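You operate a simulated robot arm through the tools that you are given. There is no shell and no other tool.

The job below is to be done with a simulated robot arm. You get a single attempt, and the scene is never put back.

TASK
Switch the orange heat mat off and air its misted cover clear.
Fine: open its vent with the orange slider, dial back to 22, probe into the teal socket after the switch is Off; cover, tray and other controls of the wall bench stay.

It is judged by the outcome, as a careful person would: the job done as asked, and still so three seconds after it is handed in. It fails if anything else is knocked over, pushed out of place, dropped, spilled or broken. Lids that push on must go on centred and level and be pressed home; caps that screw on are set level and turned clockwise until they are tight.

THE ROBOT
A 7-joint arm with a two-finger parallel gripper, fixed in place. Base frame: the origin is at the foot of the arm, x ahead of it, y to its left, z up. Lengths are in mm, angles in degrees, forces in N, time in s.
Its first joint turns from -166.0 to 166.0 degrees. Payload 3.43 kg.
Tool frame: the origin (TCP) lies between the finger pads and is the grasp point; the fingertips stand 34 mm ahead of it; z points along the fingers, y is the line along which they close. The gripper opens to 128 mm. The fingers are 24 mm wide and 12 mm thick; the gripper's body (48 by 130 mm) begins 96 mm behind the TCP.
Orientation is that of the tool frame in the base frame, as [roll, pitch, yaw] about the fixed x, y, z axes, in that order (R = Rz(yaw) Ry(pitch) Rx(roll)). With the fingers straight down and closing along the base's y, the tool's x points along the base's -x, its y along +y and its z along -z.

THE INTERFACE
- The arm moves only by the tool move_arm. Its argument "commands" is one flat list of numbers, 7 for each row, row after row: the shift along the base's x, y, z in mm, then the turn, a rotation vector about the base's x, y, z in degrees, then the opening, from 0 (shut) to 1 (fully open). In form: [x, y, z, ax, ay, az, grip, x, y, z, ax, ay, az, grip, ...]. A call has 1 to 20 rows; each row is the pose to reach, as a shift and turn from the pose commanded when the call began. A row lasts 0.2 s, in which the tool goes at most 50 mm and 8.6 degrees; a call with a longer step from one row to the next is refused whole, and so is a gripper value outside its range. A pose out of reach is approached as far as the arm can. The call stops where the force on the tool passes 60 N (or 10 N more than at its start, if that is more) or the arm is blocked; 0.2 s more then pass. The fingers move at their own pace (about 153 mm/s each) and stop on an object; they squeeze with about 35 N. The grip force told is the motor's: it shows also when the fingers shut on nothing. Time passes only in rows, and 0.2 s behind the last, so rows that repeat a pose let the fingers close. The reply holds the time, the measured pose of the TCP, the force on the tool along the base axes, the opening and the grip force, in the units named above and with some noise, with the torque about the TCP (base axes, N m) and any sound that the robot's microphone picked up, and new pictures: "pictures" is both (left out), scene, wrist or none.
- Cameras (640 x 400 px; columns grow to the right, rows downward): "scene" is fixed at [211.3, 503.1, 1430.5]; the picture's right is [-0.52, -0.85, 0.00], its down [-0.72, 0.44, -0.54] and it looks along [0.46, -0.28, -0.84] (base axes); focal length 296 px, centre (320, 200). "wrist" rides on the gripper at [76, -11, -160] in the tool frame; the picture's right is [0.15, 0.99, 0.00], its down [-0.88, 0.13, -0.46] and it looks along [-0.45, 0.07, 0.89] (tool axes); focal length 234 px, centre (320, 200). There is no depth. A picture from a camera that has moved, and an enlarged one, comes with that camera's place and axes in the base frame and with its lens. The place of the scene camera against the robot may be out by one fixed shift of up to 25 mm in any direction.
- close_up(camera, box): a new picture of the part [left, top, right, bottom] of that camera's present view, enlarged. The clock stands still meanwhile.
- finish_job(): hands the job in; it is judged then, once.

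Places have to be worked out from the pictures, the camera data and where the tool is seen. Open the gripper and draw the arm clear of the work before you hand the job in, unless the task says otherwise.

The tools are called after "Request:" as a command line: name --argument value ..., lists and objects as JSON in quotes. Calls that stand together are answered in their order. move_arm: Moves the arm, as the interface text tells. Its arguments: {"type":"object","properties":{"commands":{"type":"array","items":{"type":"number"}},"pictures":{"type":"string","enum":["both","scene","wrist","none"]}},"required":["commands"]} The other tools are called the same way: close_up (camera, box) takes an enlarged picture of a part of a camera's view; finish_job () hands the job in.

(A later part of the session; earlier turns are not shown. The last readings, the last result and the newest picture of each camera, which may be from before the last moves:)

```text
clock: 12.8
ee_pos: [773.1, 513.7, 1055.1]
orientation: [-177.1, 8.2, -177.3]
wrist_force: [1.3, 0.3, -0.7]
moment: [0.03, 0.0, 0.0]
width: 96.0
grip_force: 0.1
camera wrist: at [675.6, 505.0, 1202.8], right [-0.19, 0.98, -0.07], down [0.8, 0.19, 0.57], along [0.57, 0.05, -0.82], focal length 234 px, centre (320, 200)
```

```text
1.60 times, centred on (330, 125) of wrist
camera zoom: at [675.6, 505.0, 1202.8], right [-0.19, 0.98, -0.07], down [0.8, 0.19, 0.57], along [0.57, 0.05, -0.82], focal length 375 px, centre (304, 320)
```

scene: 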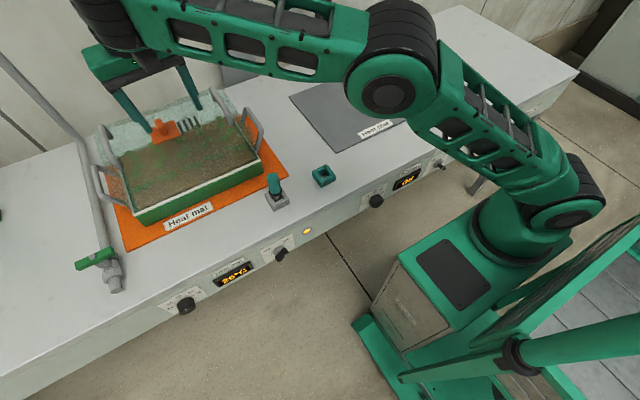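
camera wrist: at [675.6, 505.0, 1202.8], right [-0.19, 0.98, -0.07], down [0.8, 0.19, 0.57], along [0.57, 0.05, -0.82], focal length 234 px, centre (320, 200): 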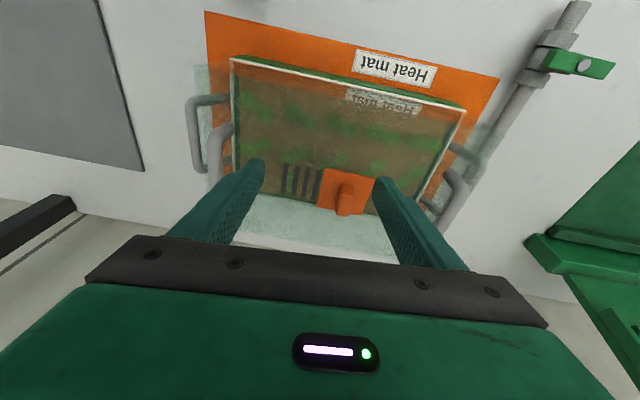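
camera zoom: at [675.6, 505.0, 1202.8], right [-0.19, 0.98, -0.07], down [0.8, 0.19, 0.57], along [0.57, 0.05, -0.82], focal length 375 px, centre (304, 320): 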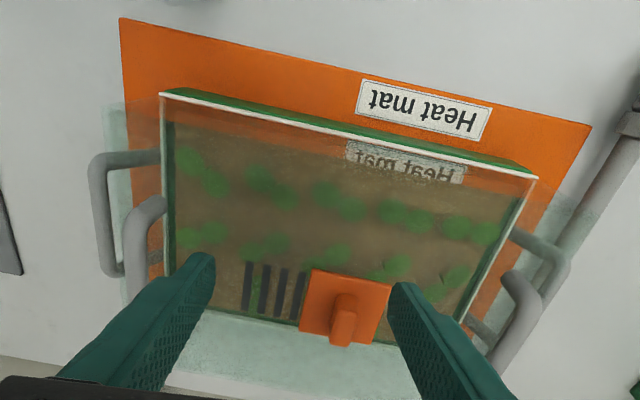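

The mist has cleared – the cover is now transparent and the arm is back in its normal posture. Let me verify the vent and that the cover and tray are still in place.

Request:
close_up --camera "scene" --box '[60, 50, 300, 250]'

Request:
close_up --camera "scene" --box '[140, 100, 220, 150]'

Request:
close_up --camera "wrist" --box '[260, 150, 400, 230]'

```text
2.00 times, centred on (180, 150) of scene
camera zoom: at [211.3, 503.1, 1430.5], right [-0.52, -0.85, 0.0], down [-0.72, 0.44, -0.54], along [0.46, -0.28, -0.84], focal length 592 px, centre (600, 300)
```

zoom: 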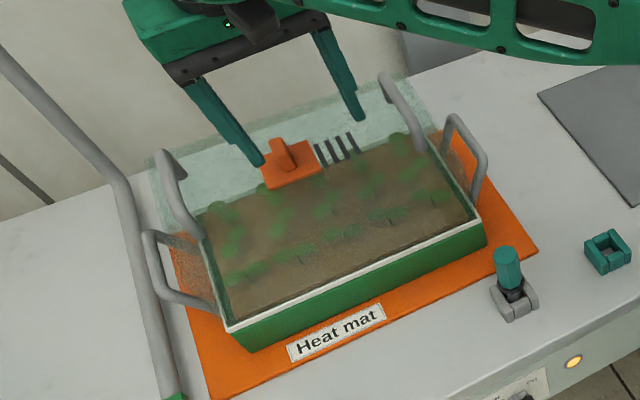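

```text
8.00 times, centred on (180, 125) of scene
camera zoom: at [211.3, 503.1, 1430.5], right [-0.52, -0.85, 0.0], down [-0.72, 0.44, -0.54], along [0.46, -0.28, -0.84], focal length 2369 px, centre (1440, 800)
```

zoom: 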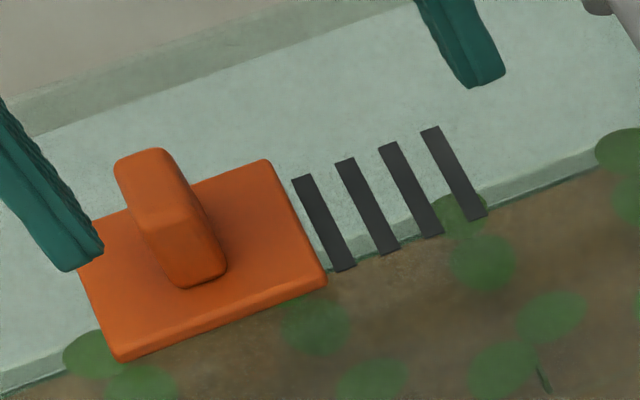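

```text
4.57 times, centred on (330, 190) of wrist
camera zoom: at [675.6, 505.0, 1202.8], right [-0.19, 0.98, -0.07], down [0.8, 0.19, 0.57], along [0.57, 0.05, -0.82], focal length 1070 px, centre (274, 246)
```

zoom: 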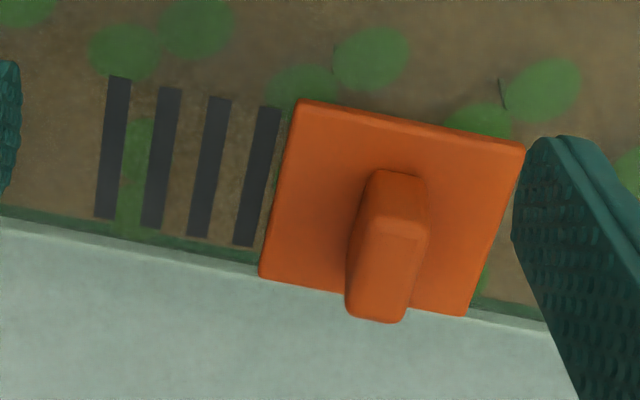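

All four slots are fully uncovered and the cover sits where it was. Now I retreat from the cover toward the front panel, tilting the tool forward (and squaring it up) so the wrist camera can face the controls.

Request:
move_arm --commands '[-30, 4, 15, 0.4, -5.2, -0.4, 0.6, -66, 8, 15, 0.8, -10.4, -0.8, 0.5, -102, 12, 15, 1.2, -15.6, -1.2, 0.5, -138, 16, 10, 1.6, -20.8, -1.6, 0.5, -175, 20, 5, 2.1, -26.2, -2.0, 0.5, -213, 23, 0, 2.5, -31.5, -2.4, 0.5, -253, 26, 0, 2.9, -36.8, -2.7, 0.5]'

```text
clock: 14.4
ee_pos: [528.9, 533.4, 1052.0]
orientation: [-179.4, 45.4, 177.9]
wrist_force: [0.1, 0.4, 0.5]
moment: [0.0, -0.02, 0.02]
width: 63.9
grip_force: 0.1
camera wrist: at [363.2, 530.9, 1111.2], right [-0.06, 0.99, -0.11], down [0.3, 0.12, 0.95], along [0.95, 0.02, -0.31], focal length 234 px, centre (320, 200)
```

scene: 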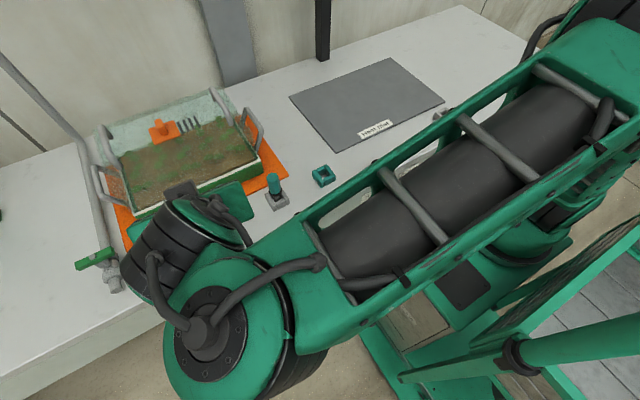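
wrist: 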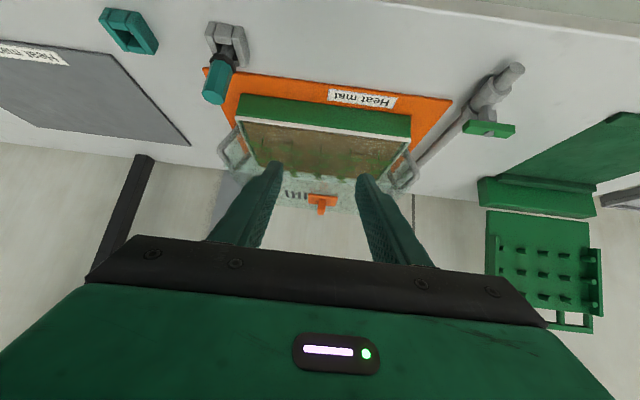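

The arm is clear of the cover. I now move back and down so the camera faces the front panel.

Request:
move_arm --commands '[-40, 8, -10, 0, 0, 0.7, 0.5, -80, 16, -30, 0, 0, 1.4, 0.5, -115, 24, -60, 0, 0, 2.1, 0.5, -122, 27, -105, 0, 0, 2.1, 0.5, -122, 27, -150, 0, 0, 2.1, 0.5, -122, 27, -195, 0, 0, 2.1, 0.5, -122, 27, -235, 0, 0, 2.1, 0.5, -122, 27, -235, 0, 0, 2.1, 0.5]'

```text
clock: 16.2
ee_pos: [395.2, 564.6, 820.8]
orientation: [-179.8, 45.1, -179.2]
wrist_force: [0.0, -0.1, 0.7]
moment: [-0.02, 0.0, -0.02]
width: 63.9
grip_force: 0.0
camera wrist: at [229.5, 551.5, 880.4], right [-0.12, 0.99, -0.11], down [0.3, 0.14, 0.94], along [0.95, 0.08, -0.31], focal length 234 px, centre (320, 200)
```

scene: 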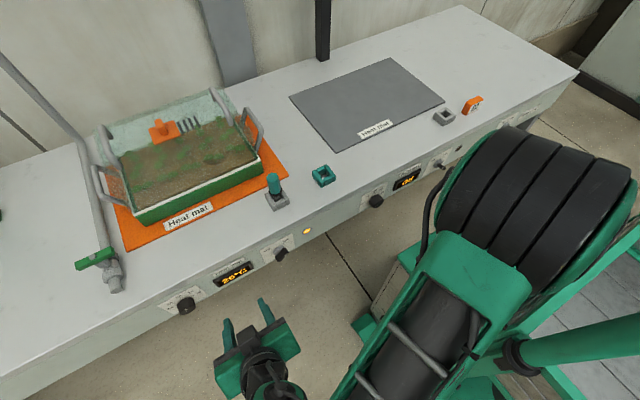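
wrist: 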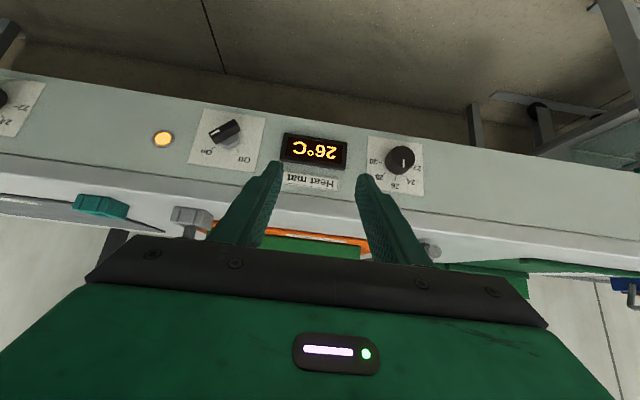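

Now I see the whole panel face: dial on one side, display 26 °C, and the On/Off switch. I'll enlarge these.

Request:
close_up --camera "wrist" --box '[350, 120, 450, 210]'

Request:
close_up --camera "wrist" --box '[180, 95, 280, 180]'

Request:
close_up --camera "wrist" --box '[140, 60, 460, 260]'

```text
4.44 times, centred on (400, 165) of wrist
camera zoom: at [229.5, 551.5, 880.4], right [-0.12, 0.99, -0.11], down [0.3, 0.14, 0.94], along [0.95, 0.08, -0.31], focal length 1041 px, centre (-36, 356)
```

zoom: 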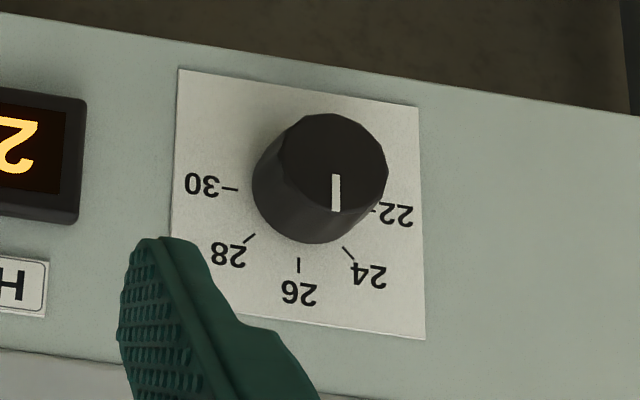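

```text
4.71 times, centred on (230, 138) of wrist
camera zoom: at [229.5, 551.5, 880.4], right [-0.12, 0.99, -0.11], down [0.3, 0.14, 0.94], along [0.95, 0.08, -0.31], focal length 1102 px, centre (744, 494)
```

zoom: 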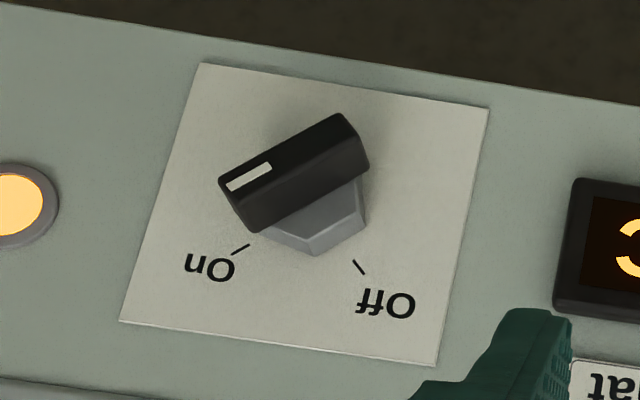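

```text
2.00 times, centred on (300, 160) of wrist
camera zoom: at [229.5, 551.5, 880.4], right [-0.12, 0.99, -0.11], down [0.3, 0.14, 0.94], along [0.95, 0.08, -0.31], focal length 468 px, centre (360, 280)
```

zoom: 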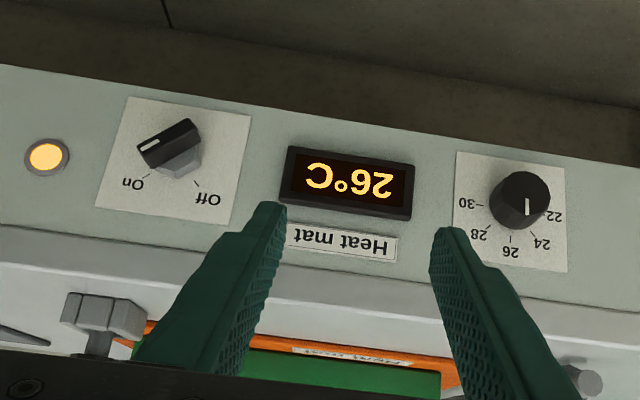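

The panel is vertical (knob faces and bases line up), the dial's ticks are 45° apart with 22 at 90° toward +y from 26; the switch goes from −45° (On) to +45° (Off). I'll turn the tool to horizontal in front of the panel and take a second view to fix positions.

Request:
move_arm --commands '[5, 6, -12, 0, -7.5, 0, 0.6, 10, 12, -24, 0, -15, 0, 0.7, 15, 18, -38, 0, -22.5, -0.3, 0.8, 22, 24, -52, 0, -30, -0.5, 0.8, 28, 30, -64, 0, -37.5, -0.7, 0.8, 35, 35, -76, 0, -44.9, -0.8, 0.8, 35, 35, -76, 0, -44.9, -0.8, 0.8]'

```text
clock: 17.7
ee_pos: [480.0, 609.7, 847.5]
orientation: [113.0, 79.7, 107.3]
wrist_force: [0.8, 0.2, -0.3]
moment: [-0.03, 0.0, 0.0]
width: 102.3
grip_force: 0.0
stopped in row 7: the arm was blocked; the commanded pose is now the measured one
camera wrist: at [315.3, 626.3, 782.6], right [0.09, 1.0, 0.02], down [-0.39, 0.02, 0.92], along [0.91, -0.09, 0.39], focal length 234 px, centre (320, 200)
```

scene: 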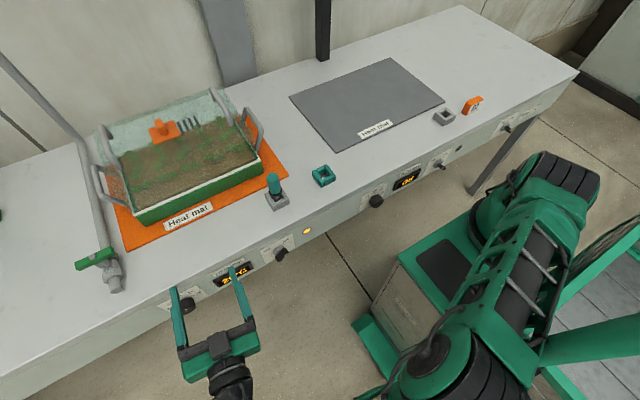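
wrist: 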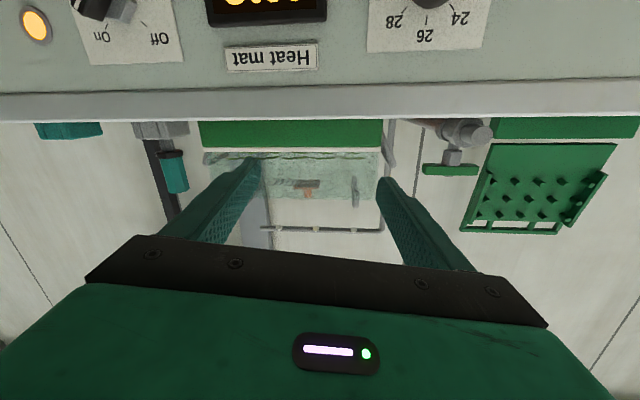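

The arm was blocked near horizontal (likely a joint limit or its own pedestal), with no contact force at the tool. I'll use this view for triangulation before choosing a 45–60° approach instead.

Request:
close_up --camera "wrist" --box '[340, 0, 500, 100]'

Request:
close_up --camera "wrist" --box '[10, 0, 200, 110]'

Request:
close_up --camera "scene" --box '[150, 140, 640, 400]'

```text
4.00 times, centred on (420, 50) of wrist
camera zoom: at [315.3, 626.3, 782.6], right [0.09, 1.0, 0.02], down [-0.39, 0.02, 0.92], along [0.91, -0.09, 0.39], focal length 937 px, centre (-80, 800)
```

zoom: 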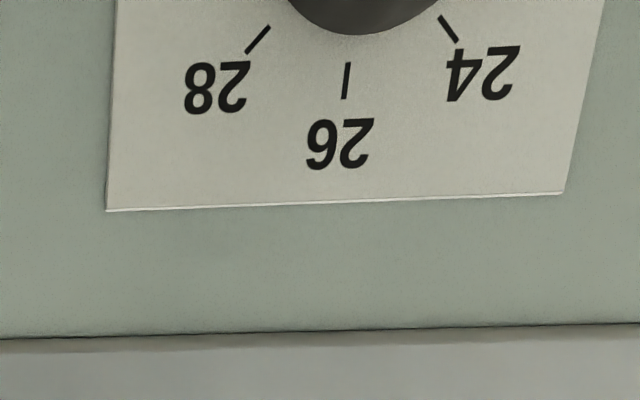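

```text
3.37 times, centred on (105, 55) of wrist
camera zoom: at [315.3, 626.3, 782.6], right [0.09, 1.0, 0.02], down [-0.39, 0.02, 0.92], along [0.91, -0.09, 0.39], focal length 789 px, centre (1044, 688)
```

zoom: 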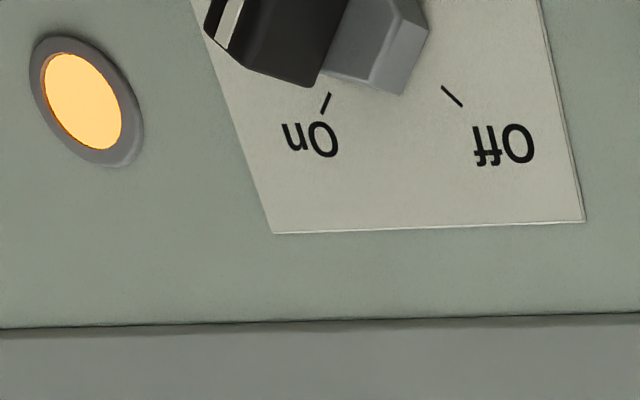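

```text
1.31 times, centred on (395, 270) of scene
camera zoom: at [211.3, 503.1, 1430.5], right [-0.52, -0.85, 0.0], down [-0.72, 0.44, -0.54], along [0.46, -0.28, -0.84], focal length 387 px, centre (222, 109)
```

zoom: 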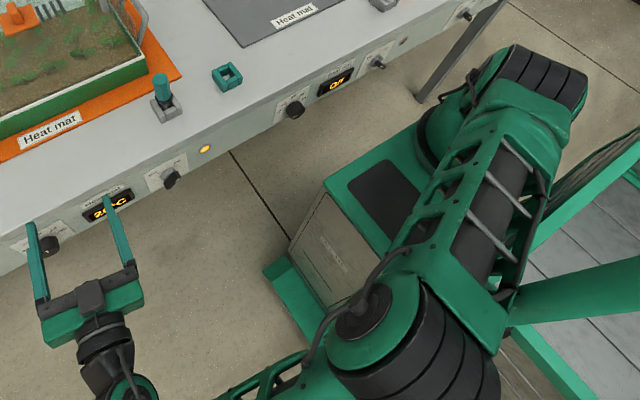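

The second view fixes things: panel face at x≈549, dial axis at (y 690.7, z 701.6), Ø≈42 and ≈27 deep; switch axis at (y 432.8, z 702). I go back to a 45° forward-tilted tool away from the panel.

Request:
move_arm --commands '[-15, -2, 0, -1.15, 6.9, 1.5, 0.8, -30, -4, 0, -2.3, 13.8, 3.05, 0.8, -45, -6, 0, -3.45, 20.7, 4.6, 0.8, -60, -8, 0, -4.6, 27.5, 6.1, 0.8, -72, -9, 2, -5.75, 34.4, 7.6, 0.8, -80, -10, 2, -6.9, 41.3, 9.15, 0.8, -80, -10, 2, -6.9, 41.3, 9.15, 0.8]'

```text
clock: 19.3
ee_pos: [374.3, 604.2, 849.4]
orientation: [179.1, 45.5, -179.1]
wrist_force: [0.8, -0.2, 0.2]
moment: [0.01, 0.0, 0.01]
width: 102.2
grip_force: 0.1
camera wrist: at [208.1, 588.5, 907.3], right [-0.13, 0.99, -0.09], down [0.29, 0.13, 0.95], along [0.95, 0.1, -0.3], focal length 234 px, centre (320, 200)
```

scene: 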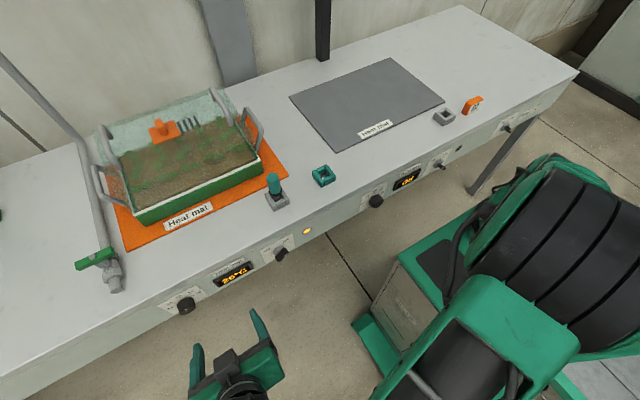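
wrist: 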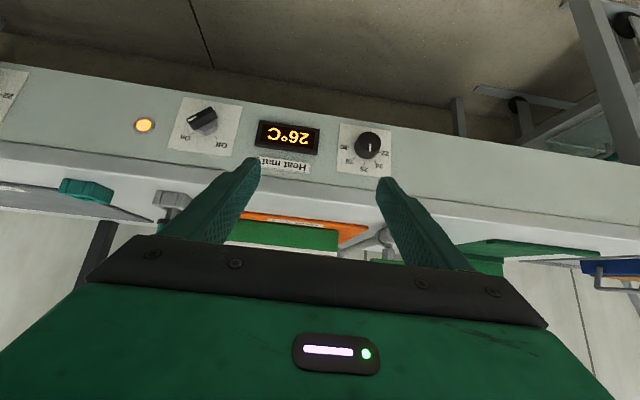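

The pose is clean again at 45° tilt. I approach the dial to a pre-grasp point about 80 mm off, rolling the hand 30° so a later turn of −45° about the dial axis stays comfortable.

Request:
move_arm --commands '[16, 10, -17, 5.9, 0.2, -0.3, 0.7, 32, 20, -34, 11.8, 0.4, -0.6, 0.6, 48, 30, -51, 17.6, 0.5, -0.8, 0.55, 64, 40, -68, 23.5, 0.7, -1.1, 0.55, 79.7, 49.8, -84.4, 29.4, 0.9, -1.4, 0.55, 79.7, 49.8, -84.4, 29.4, 0.9, -1.4, 0.55]'

Request:
close_up --camera "wrist" --box '[230, 80, 430, 205]'

```text
clock: 20.7
ee_pos: [454.1, 654.0, 764.5]
orientation: [140.7, 37.7, 153.2]
wrist_force: [-0.1, -0.5, -0.5]
moment: [0.01, -0.03, -0.02]
width: 70.6
grip_force: 0.1
camera wrist: at [288.0, 615.0, 810.8], right [-0.1, 0.91, 0.41], down [0.3, -0.36, 0.88], along [0.95, 0.21, -0.24], focal length 234 px, centre (320, 200)
```

scene: 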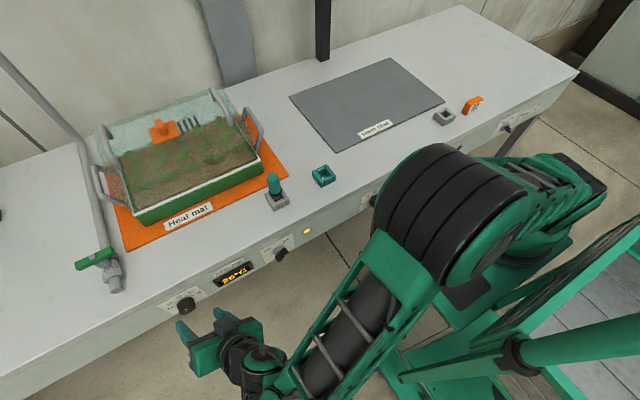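
wrist: 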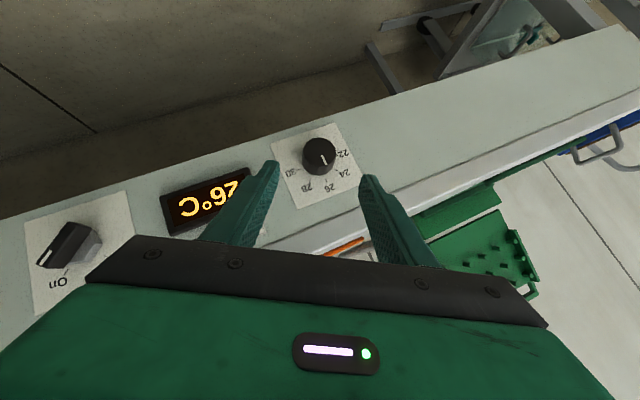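

```text
3.20 times, centred on (330, 142) of wrist
camera zoom: at [288.0, 615.0, 810.8], right [-0.1, 0.91, 0.41], down [0.3, -0.36, 0.88], along [0.95, 0.21, -0.24], focal length 749 px, centre (288, 384)
```

zoom: 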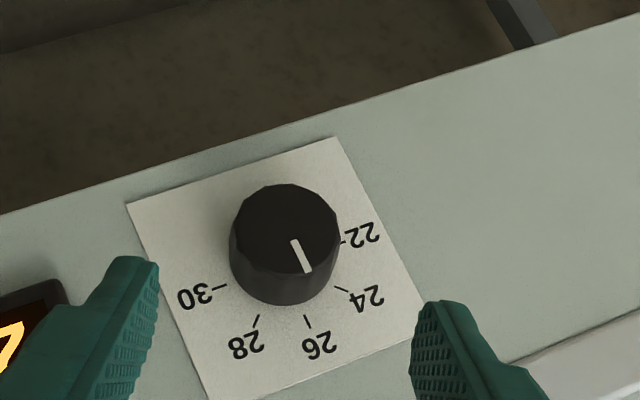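

The dial is exactly where I calculated (690, 700). I advance 80 mm along the tool axis so the fingers straddle the knob.

Request:
move_arm --commands '[14, 7, -12.2, 0, 0, 0, 0.55, 28, 14, -24.5, 0, 0, 0, 0.55, 42, 21, -36.7, 0, 0, 0, 0.55, 52, 26, -45, 0, 0, 0, 0.55, 57, 28.3, -49, 0, 0, 0, 0.55, 57, 28.3, -49, 0, 0, 0, 0.55]'

Request:
close_up --camera "wrist" --box '[230, 80, 430, 205]'

Request:
close_up --camera "scene" --box '[150, 240, 280, 340]'

```text
clock: 22.1
ee_pos: [511.3, 684.1, 717.5]
orientation: [140.7, 37.7, 153.3]
wrist_force: [-0.1, -0.4, 0.3]
moment: [0.0, 0.01, -0.01]
width: 70.0
grip_force: 0.1
camera wrist: at [345.4, 644.1, 762.4], right [-0.1, 0.91, 0.41], down [0.3, -0.36, 0.88], along [0.95, 0.21, -0.24], focal length 234 px, centre (320, 200)
```

scene: 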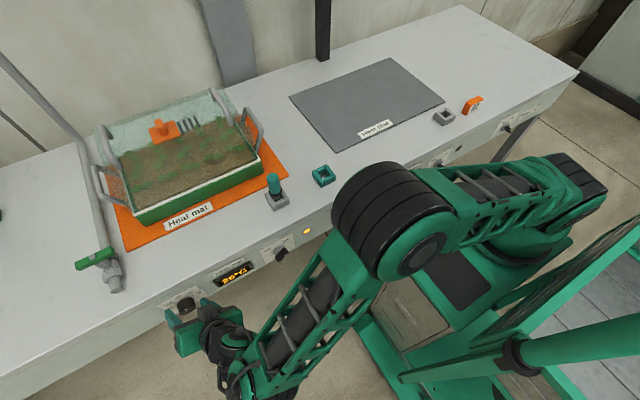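
wrist: 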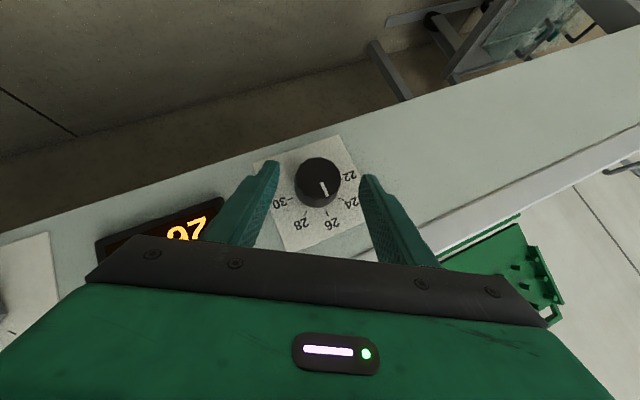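

```text
3.20 times, centred on (330, 142) of wrist
camera zoom: at [345.4, 644.1, 762.4], right [-0.1, 0.91, 0.41], down [0.3, -0.36, 0.88], along [0.95, 0.21, -0.24], focal length 749 px, centre (288, 384)
```

zoom: 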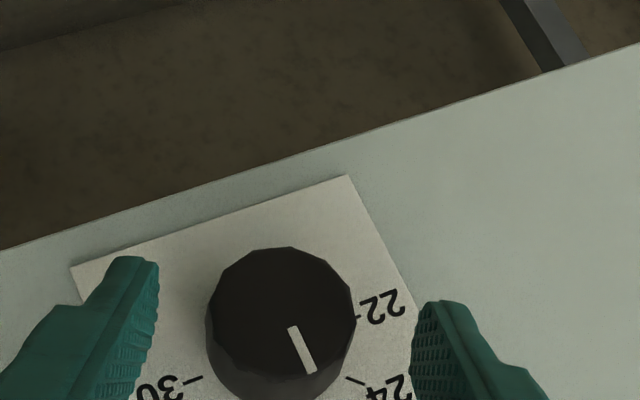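

```text
4.00 times, centred on (215, 290) of scene
camera zoom: at [211.3, 503.1, 1430.5], right [-0.52, -0.85, 0.0], down [-0.72, 0.44, -0.54], along [0.46, -0.28, -0.84], focal length 1184 px, centre (740, -160)
```

zoom: 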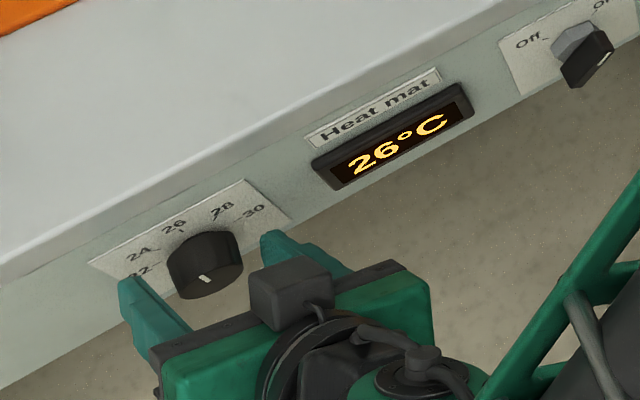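

The knob is between the fingertips (about 2 mm off-centre). I recentre slightly and close on it.

Request:
move_arm --commands '[0, -2.5, 0.5, 0, 0, 0, 0.5, 0, -2.5, 0.5, 0, 0, 0, 0.38, 0, -2.5, 0.5, 0, 0, 0, 0.2, 0, -2.5, 0.5, 0, 0, 0, 0.2]' --pictures "wrist"

Request:
close_up --camera "wrist" --box '[230, 80, 430, 205]'

```text
clock: 23.1
ee_pos: [512.7, 679.8, 718.2]
orientation: [140.8, 37.7, 153.3]
wrist_force: [1.8, 0.2, -1.1]
moment: [0.01, 0.13, -0.09]
width: 39.3
grip_force: 45.1
camera wrist: at [346.2, 641.7, 762.8], right [-0.1, 0.91, 0.41], down [0.3, -0.36, 0.88], along [0.95, 0.21, -0.24], focal length 234 px, centre (320, 200)
```

wrist: 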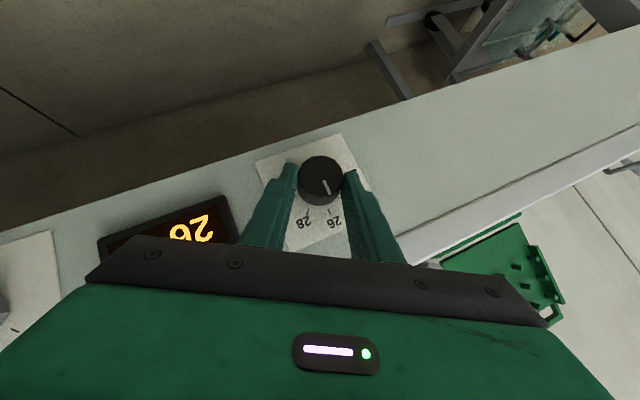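

```text
3.20 times, centred on (330, 142) of wrist
camera zoom: at [346.2, 641.7, 762.8], right [-0.1, 0.91, 0.41], down [0.3, -0.36, 0.88], along [0.95, 0.21, -0.24], focal length 749 px, centre (288, 384)
```

zoom: 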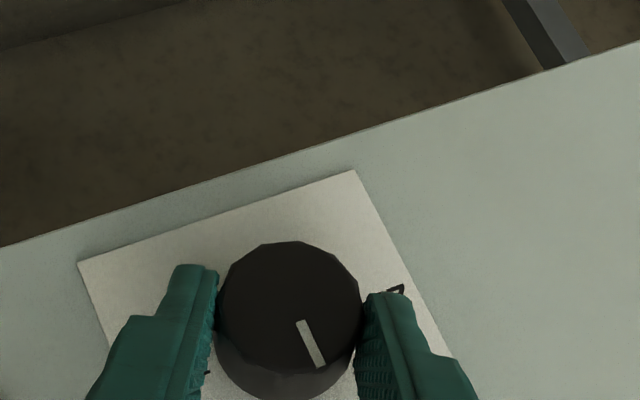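

Firm grip on the knob (39 mm). I turn it −46° about the dial axis (toward 24/22) in small steps while moving the TCP along the matching arc.

Request:
move_arm --commands '[0, 2.5, 1.2, -8, 0, 0, 0.2, 0, 5.1, 2.1, -16, 0, 0, 0.2, 0, 7.8, 2.6, -24, 0, 0, 0.2, 0, 10.5, 2.8, -32, 0, 0, 0.2, 0, 13.3, 2.5, -40, 0, 0, 0.2, 0, 15.3, 2.1, -46, 0, 0, 0.2, 0, 15.3, 2.1, -46, 0, 0, 0.2]'

Request:
close_up --camera "wrist" --box '[230, 80, 430, 205]'

Request:
close_up --camera "scene" --box '[150, 240, 280, 340]'

```text
clock: 24.7
ee_pos: [511.2, 695.3, 718.7]
orientation: [-157.9, 43.0, -164.5]
wrist_force: [-10.0, -1.5, 11.5]
moment: [-0.05, -0.73, -0.26]
width: 38.9
grip_force: 45.2
camera wrist: at [345.2, 701.4, 779.0], right [-0.1, 0.92, -0.37], down [0.3, 0.39, 0.87], along [0.95, -0.02, -0.31], focal length 234 px, centre (320, 200)
```

scene: 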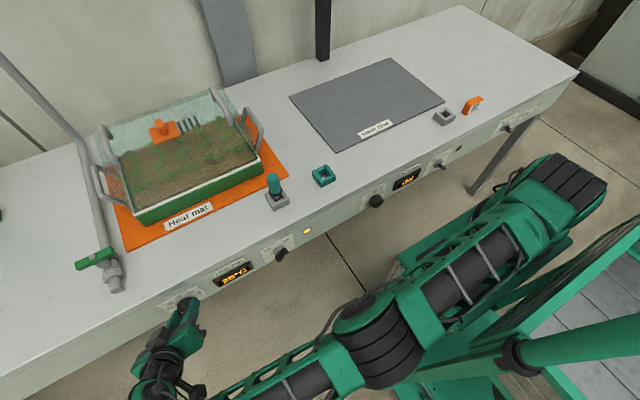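
wrist: 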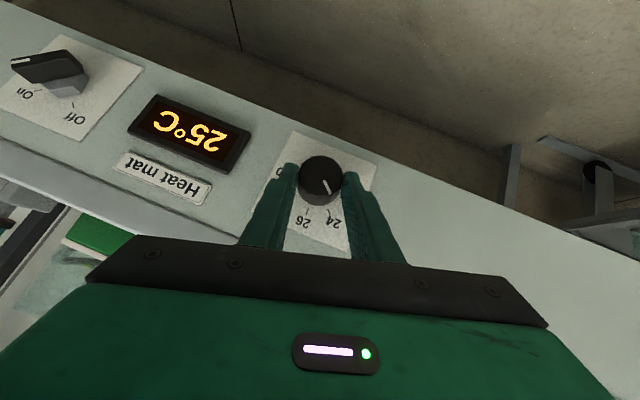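

```text
3.20 times, centred on (330, 142) of wrist
camera zoom: at [345.2, 701.4, 779.0], right [-0.1, 0.92, -0.37], down [0.3, 0.39, 0.87], along [0.95, -0.02, -0.31], focal length 749 px, centre (288, 384)
```

zoom: 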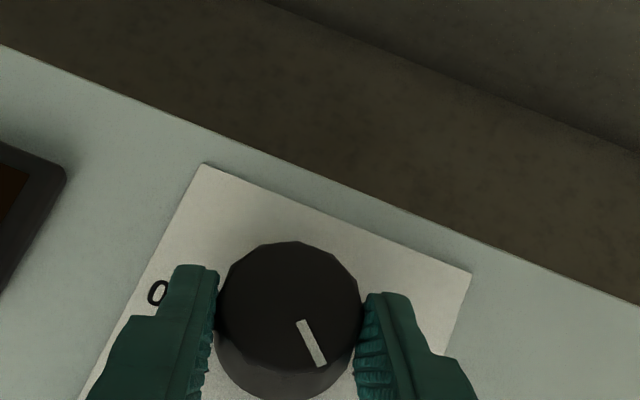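

```text
4.00 times, centred on (215, 290) of scene
camera zoom: at [211.3, 503.1, 1430.5], right [-0.52, -0.85, 0.0], down [-0.72, 0.44, -0.54], along [0.46, -0.28, -0.84], focal length 1184 px, centre (740, -160)
```

zoom: 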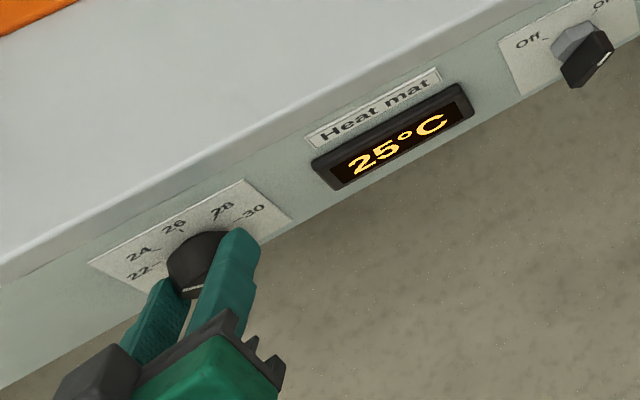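

The knob turned with the gripper (~45°) and the display reads 25 °C; it may lag. I'll hold briefly and read it again.

Request:
move_arm --commands '[0, 0, 0, 0, 0, 0, 0.2, 0, 0, 0, 0, 0, 0, 0.2, 0, 0, 0, 0, 0, 0, 0.2]' --pictures "none"

Request:
close_up --camera "scene" --box '[150, 240, 280, 340]'

```text
clock: 25.5
ee_pos: [512.2, 695.6, 719.6]
orientation: [-158.0, 43.0, -164.7]
wrist_force: [-12.8, 4.8, 14.7]
moment: [0.01, -0.79, 0.2]
width: 38.7
grip_force: 45.4
```

```text
4.00 times, centred on (215, 290) of scene
camera zoom: at [211.3, 503.1, 1430.5], right [-0.52, -0.85, 0.0], down [-0.72, 0.44, -0.54], along [0.46, -0.28, -0.84], focal length 1184 px, centre (740, -160)
```

zoom: 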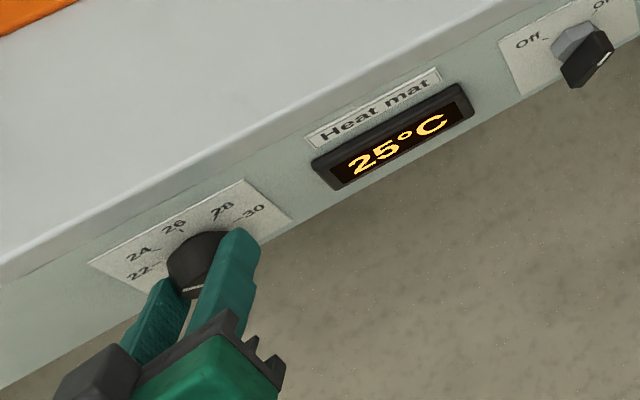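

Request:
close_up --camera "wrist" --box '[270, 140, 370, 250]'

Request:
close_up --camera "scene" --box '[160, 275, 215, 315]'

```text
3.64 times, centred on (320, 195) of wrist
camera zoom: at [345.2, 701.4, 779.1], right [-0.1, 0.92, -0.37], down [0.3, 0.38, 0.87], along [0.95, -0.02, -0.32], focal length 852 px, centre (320, 218)
```

zoom: 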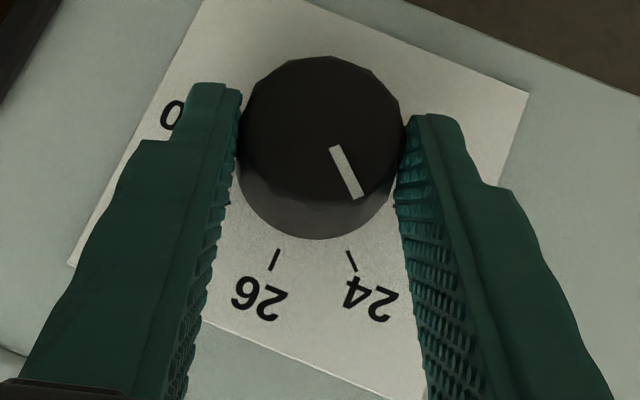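

```text
10.00 times, centred on (188, 295) of scene
camera zoom: at [211.3, 503.1, 1430.5], right [-0.52, -0.85, 0.0], down [-0.72, 0.44, -0.54], along [0.46, -0.28, -0.84], focal length 2961 px, centre (1645, -750)
```

zoom: 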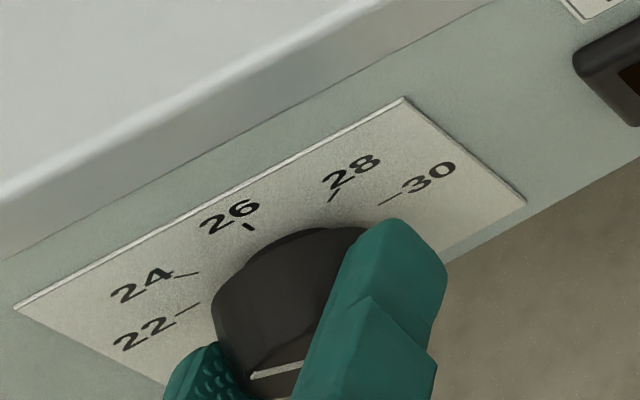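

The pointer now stands at the 24 mark. I release, swing the hand back by 46° around the knob and take a new grip.

Request:
move_arm --commands '[0, 0, 0, 0, 0, 0, 0.5, 0, 0, 0, 0, 0, 0, 0.55, 0, -2, 0.4, 6, 0, 0, 0.55, 0, -4.8, 0.7, 14, 0, 0, 0.55, 0, -7.5, 0.5, 22, 0, 0, 0.55, 0, -10.2, 0, 30, 0, 0, 0.55, 0, -12.8, -0.9, 38, 0, 0, 0.55, 0, -15.3, -2.1, 46, 0, 0, 0.55, 0, -15.3, -2.1, 46, 0, 0, 0.55]' --pictures "wrist"

Request:
close_up --camera "wrist" --box '[230, 80, 430, 240]'

Request:
close_up --camera "scene" --box '[150, 240, 280, 340]'

```text
clock: 27.5
ee_pos: [512.2, 681.8, 716.1]
orientation: [140.6, 37.7, 153.2]
wrist_force: [-0.1, 0.1, 0.1]
moment: [-0.01, 0.02, 0.02]
width: 70.4
grip_force: 0.0
camera wrist: at [346.4, 641.4, 762.0], right [-0.1, 0.91, 0.41], down [0.3, -0.36, 0.88], along [0.95, 0.21, -0.24], focal length 234 px, centre (320, 200)
```

wrist: 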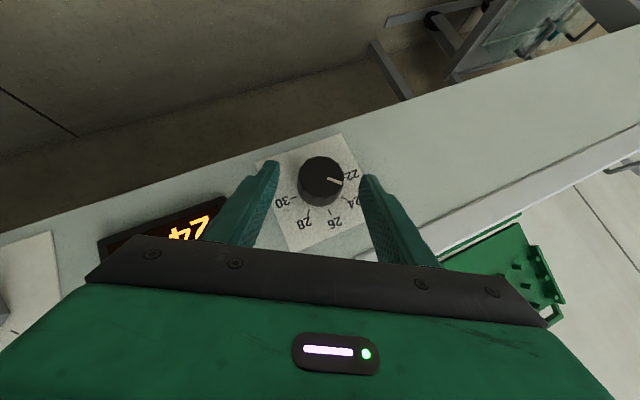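

```text
2.50 times, centred on (330, 160) of wrist
camera zoom: at [346.4, 641.4, 762.0], right [-0.1, 0.91, 0.41], down [0.3, -0.36, 0.88], along [0.95, 0.21, -0.24], focal length 585 px, centre (295, 300)
```

zoom: 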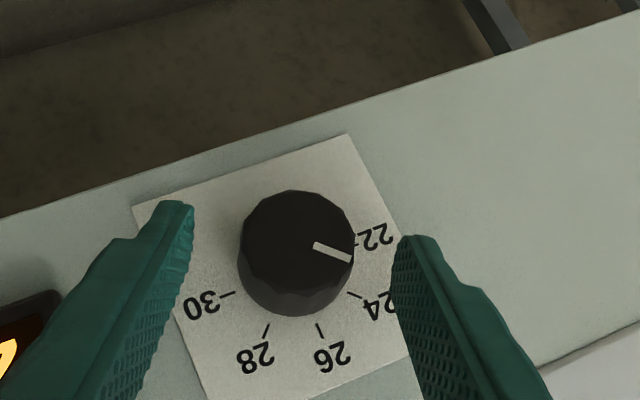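

```text
4.00 times, centred on (215, 290) of scene
camera zoom: at [211.3, 503.1, 1430.5], right [-0.52, -0.85, 0.0], down [-0.72, 0.44, -0.54], along [0.46, -0.28, -0.84], focal length 1184 px, centre (740, -160)
```

zoom: 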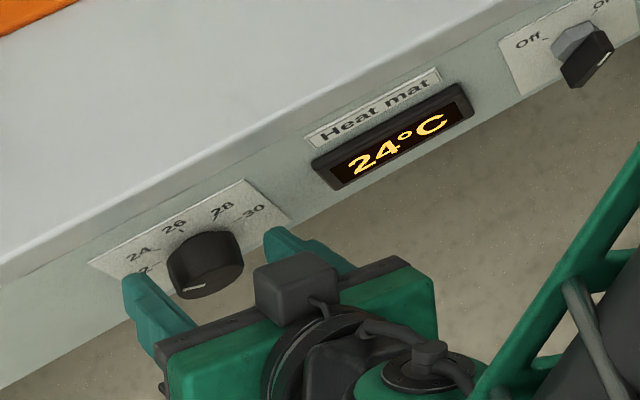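

The display now reads 24 °C. I grip the knob again and turn another −46°.

Request:
move_arm --commands '[0, 0, 0, 0, 0, 0, 0.4, 0, 0, 0, 0, 0, 0, 0.2, 0, 0, 0, 0, 0, 0, 0.2, 0, 2.5, 1.2, -8, 0, 0, 0.2, 0, 5.1, 2.1, -16, 0, 0, 0.2, 0, 7.8, 2.6, -24, 0, 0, 0.2, 0, 10.5, 2.8, -32, 0, 0, 0.2, 0, 13.3, 2.5, -40, 0, 0, 0.2, 0, 15.3, 2.1, -46, 0, 0, 0.2, 0, 15.3, 2.1, -46, 0, 0, 0.2]' --pictures "wrist"

Request:
close_up --camera "wrist" --box '[230, 80, 430, 240]'

Request:
close_up --camera "scene" --box '[150, 240, 280, 340]'

```text
clock: 29.7
ee_pos: [512.2, 696.4, 718.4]
orientation: [-157.9, 42.9, -164.5]
wrist_force: [-6.3, 2.8, 2.4]
moment: [0.49, -0.63, 0.47]
width: 39.0
grip_force: 45.3
camera wrist: at [345.6, 701.4, 778.4], right [-0.1, 0.92, -0.37], down [0.3, 0.39, 0.87], along [0.95, -0.02, -0.32], focal length 234 px, centre (320, 200)
```

wrist: 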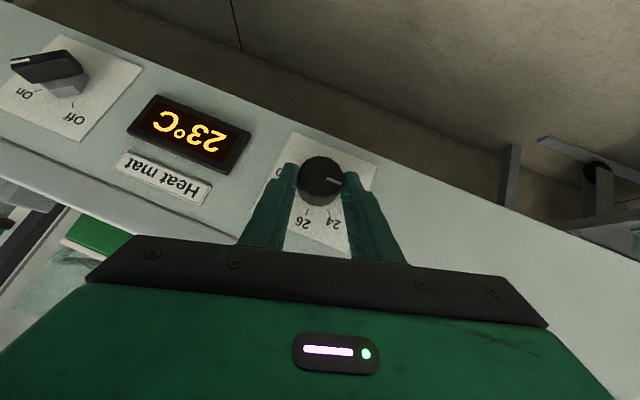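

```text
2.50 times, centred on (330, 160) of wrist
camera zoom: at [345.6, 701.4, 778.4], right [-0.1, 0.92, -0.37], down [0.3, 0.39, 0.87], along [0.95, -0.02, -0.32], focal length 585 px, centre (295, 300)
```

zoom: 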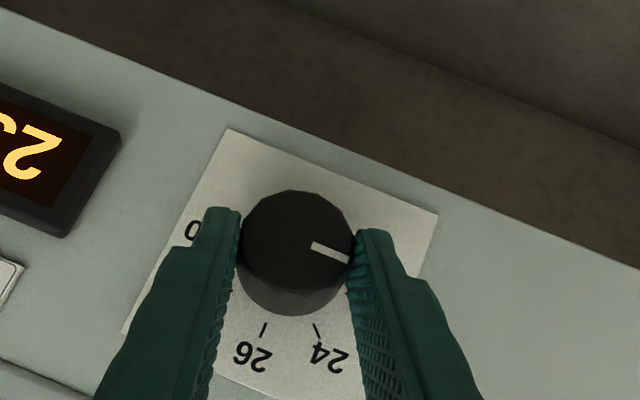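

```text
4.00 times, centred on (215, 290) of scene
camera zoom: at [211.3, 503.1, 1430.5], right [-0.52, -0.85, 0.0], down [-0.72, 0.44, -0.54], along [0.46, -0.28, -0.84], focal length 1184 px, centre (740, -160)
```

zoom: 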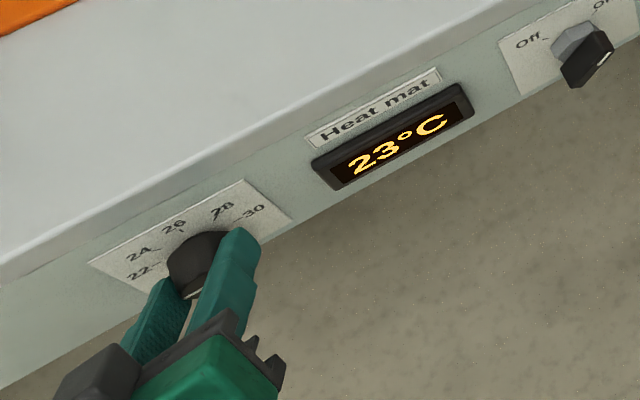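

The display reads 23 °C while held; last time it settled to the mark after release. I'll open the fingers and check.

Request:
move_arm --commands '[0, 0, 0, 0, 0, 0, 0.5, 0, 0, 0, 0, 0, 0, 0.55, 0, -2, 0.4, 6, 0, 0, 0.55, 0, -4.8, 0.7, 14, 0, 0, 0.55, 0, -7.5, 0.5, 22, 0, 0, 0.55, 0, -10.2, 0, 30, 0, 0, 0.55, 0, -12.8, -0.9, 38, 0, 0, 0.55, 0, -15.3, -2.1, 46, 0, 0, 0.55, 0, -15.3, -2.1, 46, 0, 0, 0.55]' --pictures "wrist"

Request:
close_up --camera "wrist" --box '[270, 120, 390, 240]'

Request:
close_up --camera "scene" --box '[150, 240, 280, 340]'

```text
clock: 31.7
ee_pos: [511.7, 680.3, 715.8]
orientation: [140.5, 37.5, 153.2]
wrist_force: [0.6, -0.6, -0.2]
moment: [0.0, 0.01, -0.01]
width: 70.5
grip_force: 0.1
camera wrist: at [345.6, 640.8, 762.6], right [-0.1, 0.91, 0.41], down [0.3, -0.36, 0.88], along [0.95, 0.21, -0.24], focal length 234 px, centre (320, 200)
```

wrist: 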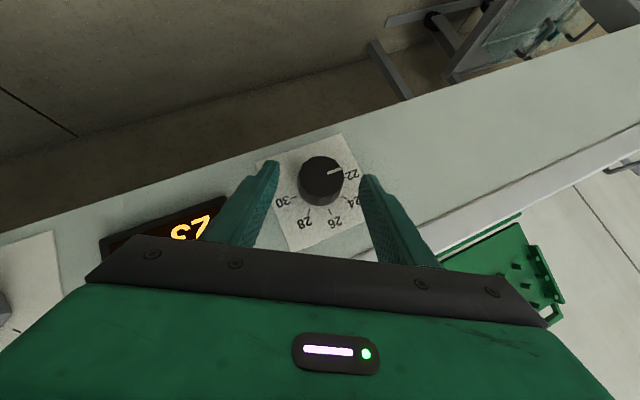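

```text
3.33 times, centred on (330, 180) of wrist
camera zoom: at [345.6, 640.8, 762.6], right [-0.1, 0.91, 0.41], down [0.3, -0.36, 0.88], along [0.95, 0.21, -0.24], focal length 781 px, centre (287, 267)
```

zoom: 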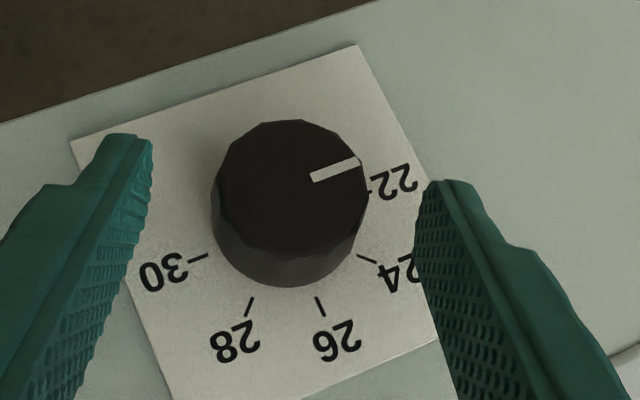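

```text
4.00 times, centred on (215, 290) of scene
camera zoom: at [211.3, 503.1, 1430.5], right [-0.52, -0.85, 0.0], down [-0.72, 0.44, -0.54], along [0.46, -0.28, -0.84], focal length 1184 px, centre (740, -160)
```

zoom: 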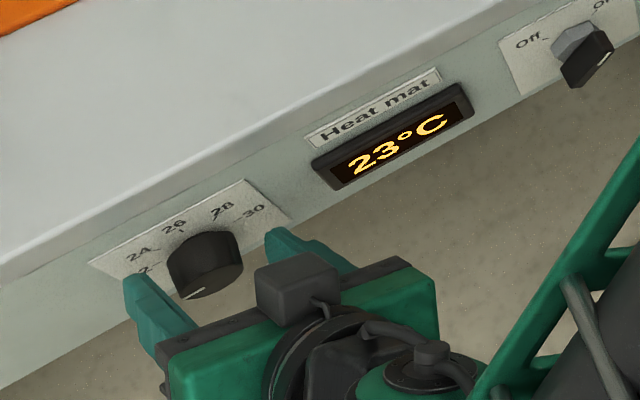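

The pointer appears right at 22, and the display may lag as it did before (23 °C shown). I'll wait about a second and re-read.

Request:
move_arm --commands '[0, 0, 0, 0, 0, 0, 0.55, 0, 0, 0, 0, 0, 0, 0.55, 0, 0, 0, 0, 0, 0, 0.55, 0, 0, 0, 0, 0, 0, 0.55, 0, 0, 0, 0, 0, 0, 0.55]' --pictures "none"

Request:
close_up --camera "scene" --box '[150, 240, 280, 340]'

Request:
close_up --camera "wrist" --box '[300, 140, 380, 220]'

```text
clock: 32.9
ee_pos: [511.6, 680.0, 715.6]
orientation: [140.7, 37.8, 153.3]
wrist_force: [0.3, -0.3, 0.0]
moment: [-0.01, 0.01, 0.0]
width: 70.5
grip_force: 0.1
```

```text
4.00 times, centred on (215, 290) of scene
camera zoom: at [211.3, 503.1, 1430.5], right [-0.52, -0.85, 0.0], down [-0.72, 0.44, -0.54], along [0.46, -0.28, -0.84], focal length 1184 px, centre (740, -160)
```

zoom: 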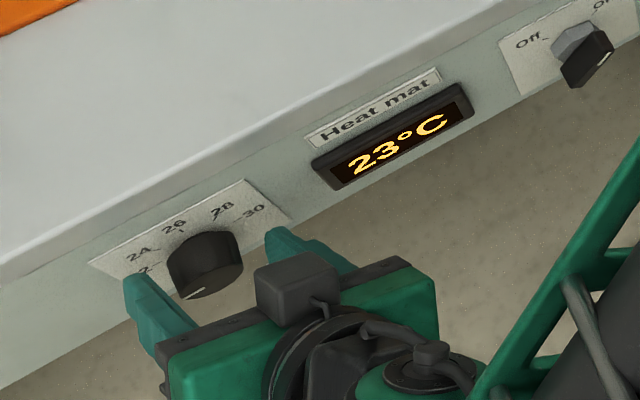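

```text
5.00 times, centred on (340, 180) of wrist
camera zoom: at [345.8, 640.9, 762.4], right [-0.1, 0.91, 0.41], down [0.3, -0.36, 0.88], along [0.95, 0.21, -0.24], focal length 1171 px, centre (220, 300)
```

zoom: 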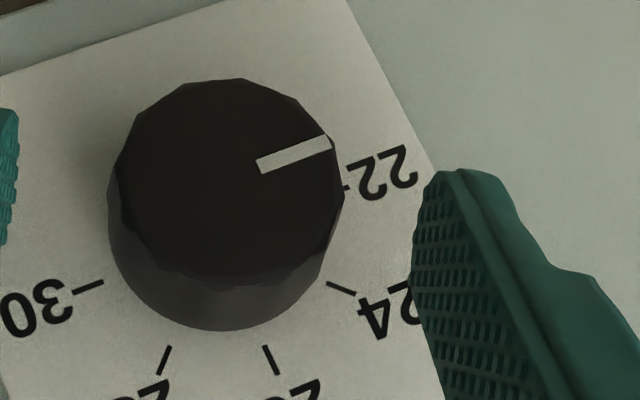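

Request:
move_arm --commands '[0, 0, 0, 0, 0, 0, 0.55, 0, 0, 0, 0, 0, 0, 0.55, 0, 0, 0, 0, 0, 0, 0.55, 0, 0, 0, 0, 0, 0, 0.55, 0, 0, 0, 0, 0, 0, 0.55, 0, 0, 0, 0, 0, 0, 0.55, 0, 0, 0, 0, 0, 0, 0.55, 0, 0, 0, 0, 0, 0, 0.55, 0, 0, 0, 0, 0, 0, 0.55, 0, 0, 0, 0, 0, 0, 0.55]' --pictures "none"

Request:
close_up --camera "scene" --box '[150, 240, 280, 340]'

```text
clock: 35.1
ee_pos: [511.9, 679.7, 716.5]
orientation: [140.8, 37.6, 153.3]
wrist_force: [0.5, 0.7, 0.0]
moment: [0.01, 0.01, -0.02]
width: 70.4
grip_force: 0.0
```

```text
4.00 times, centred on (215, 290) of scene
camera zoom: at [211.3, 503.1, 1430.5], right [-0.52, -0.85, 0.0], down [-0.72, 0.44, -0.54], along [0.46, -0.28, -0.84], focal length 1184 px, centre (740, -160)
```

zoom: 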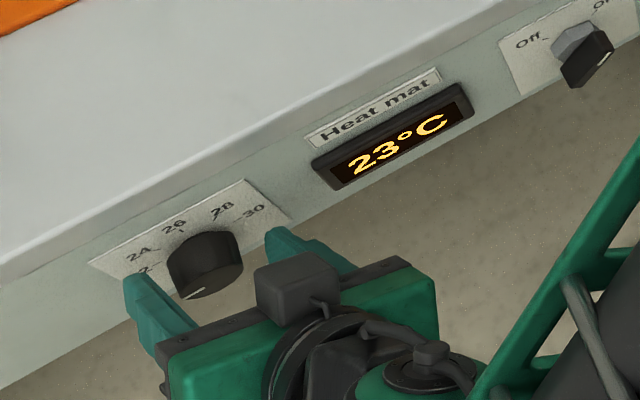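

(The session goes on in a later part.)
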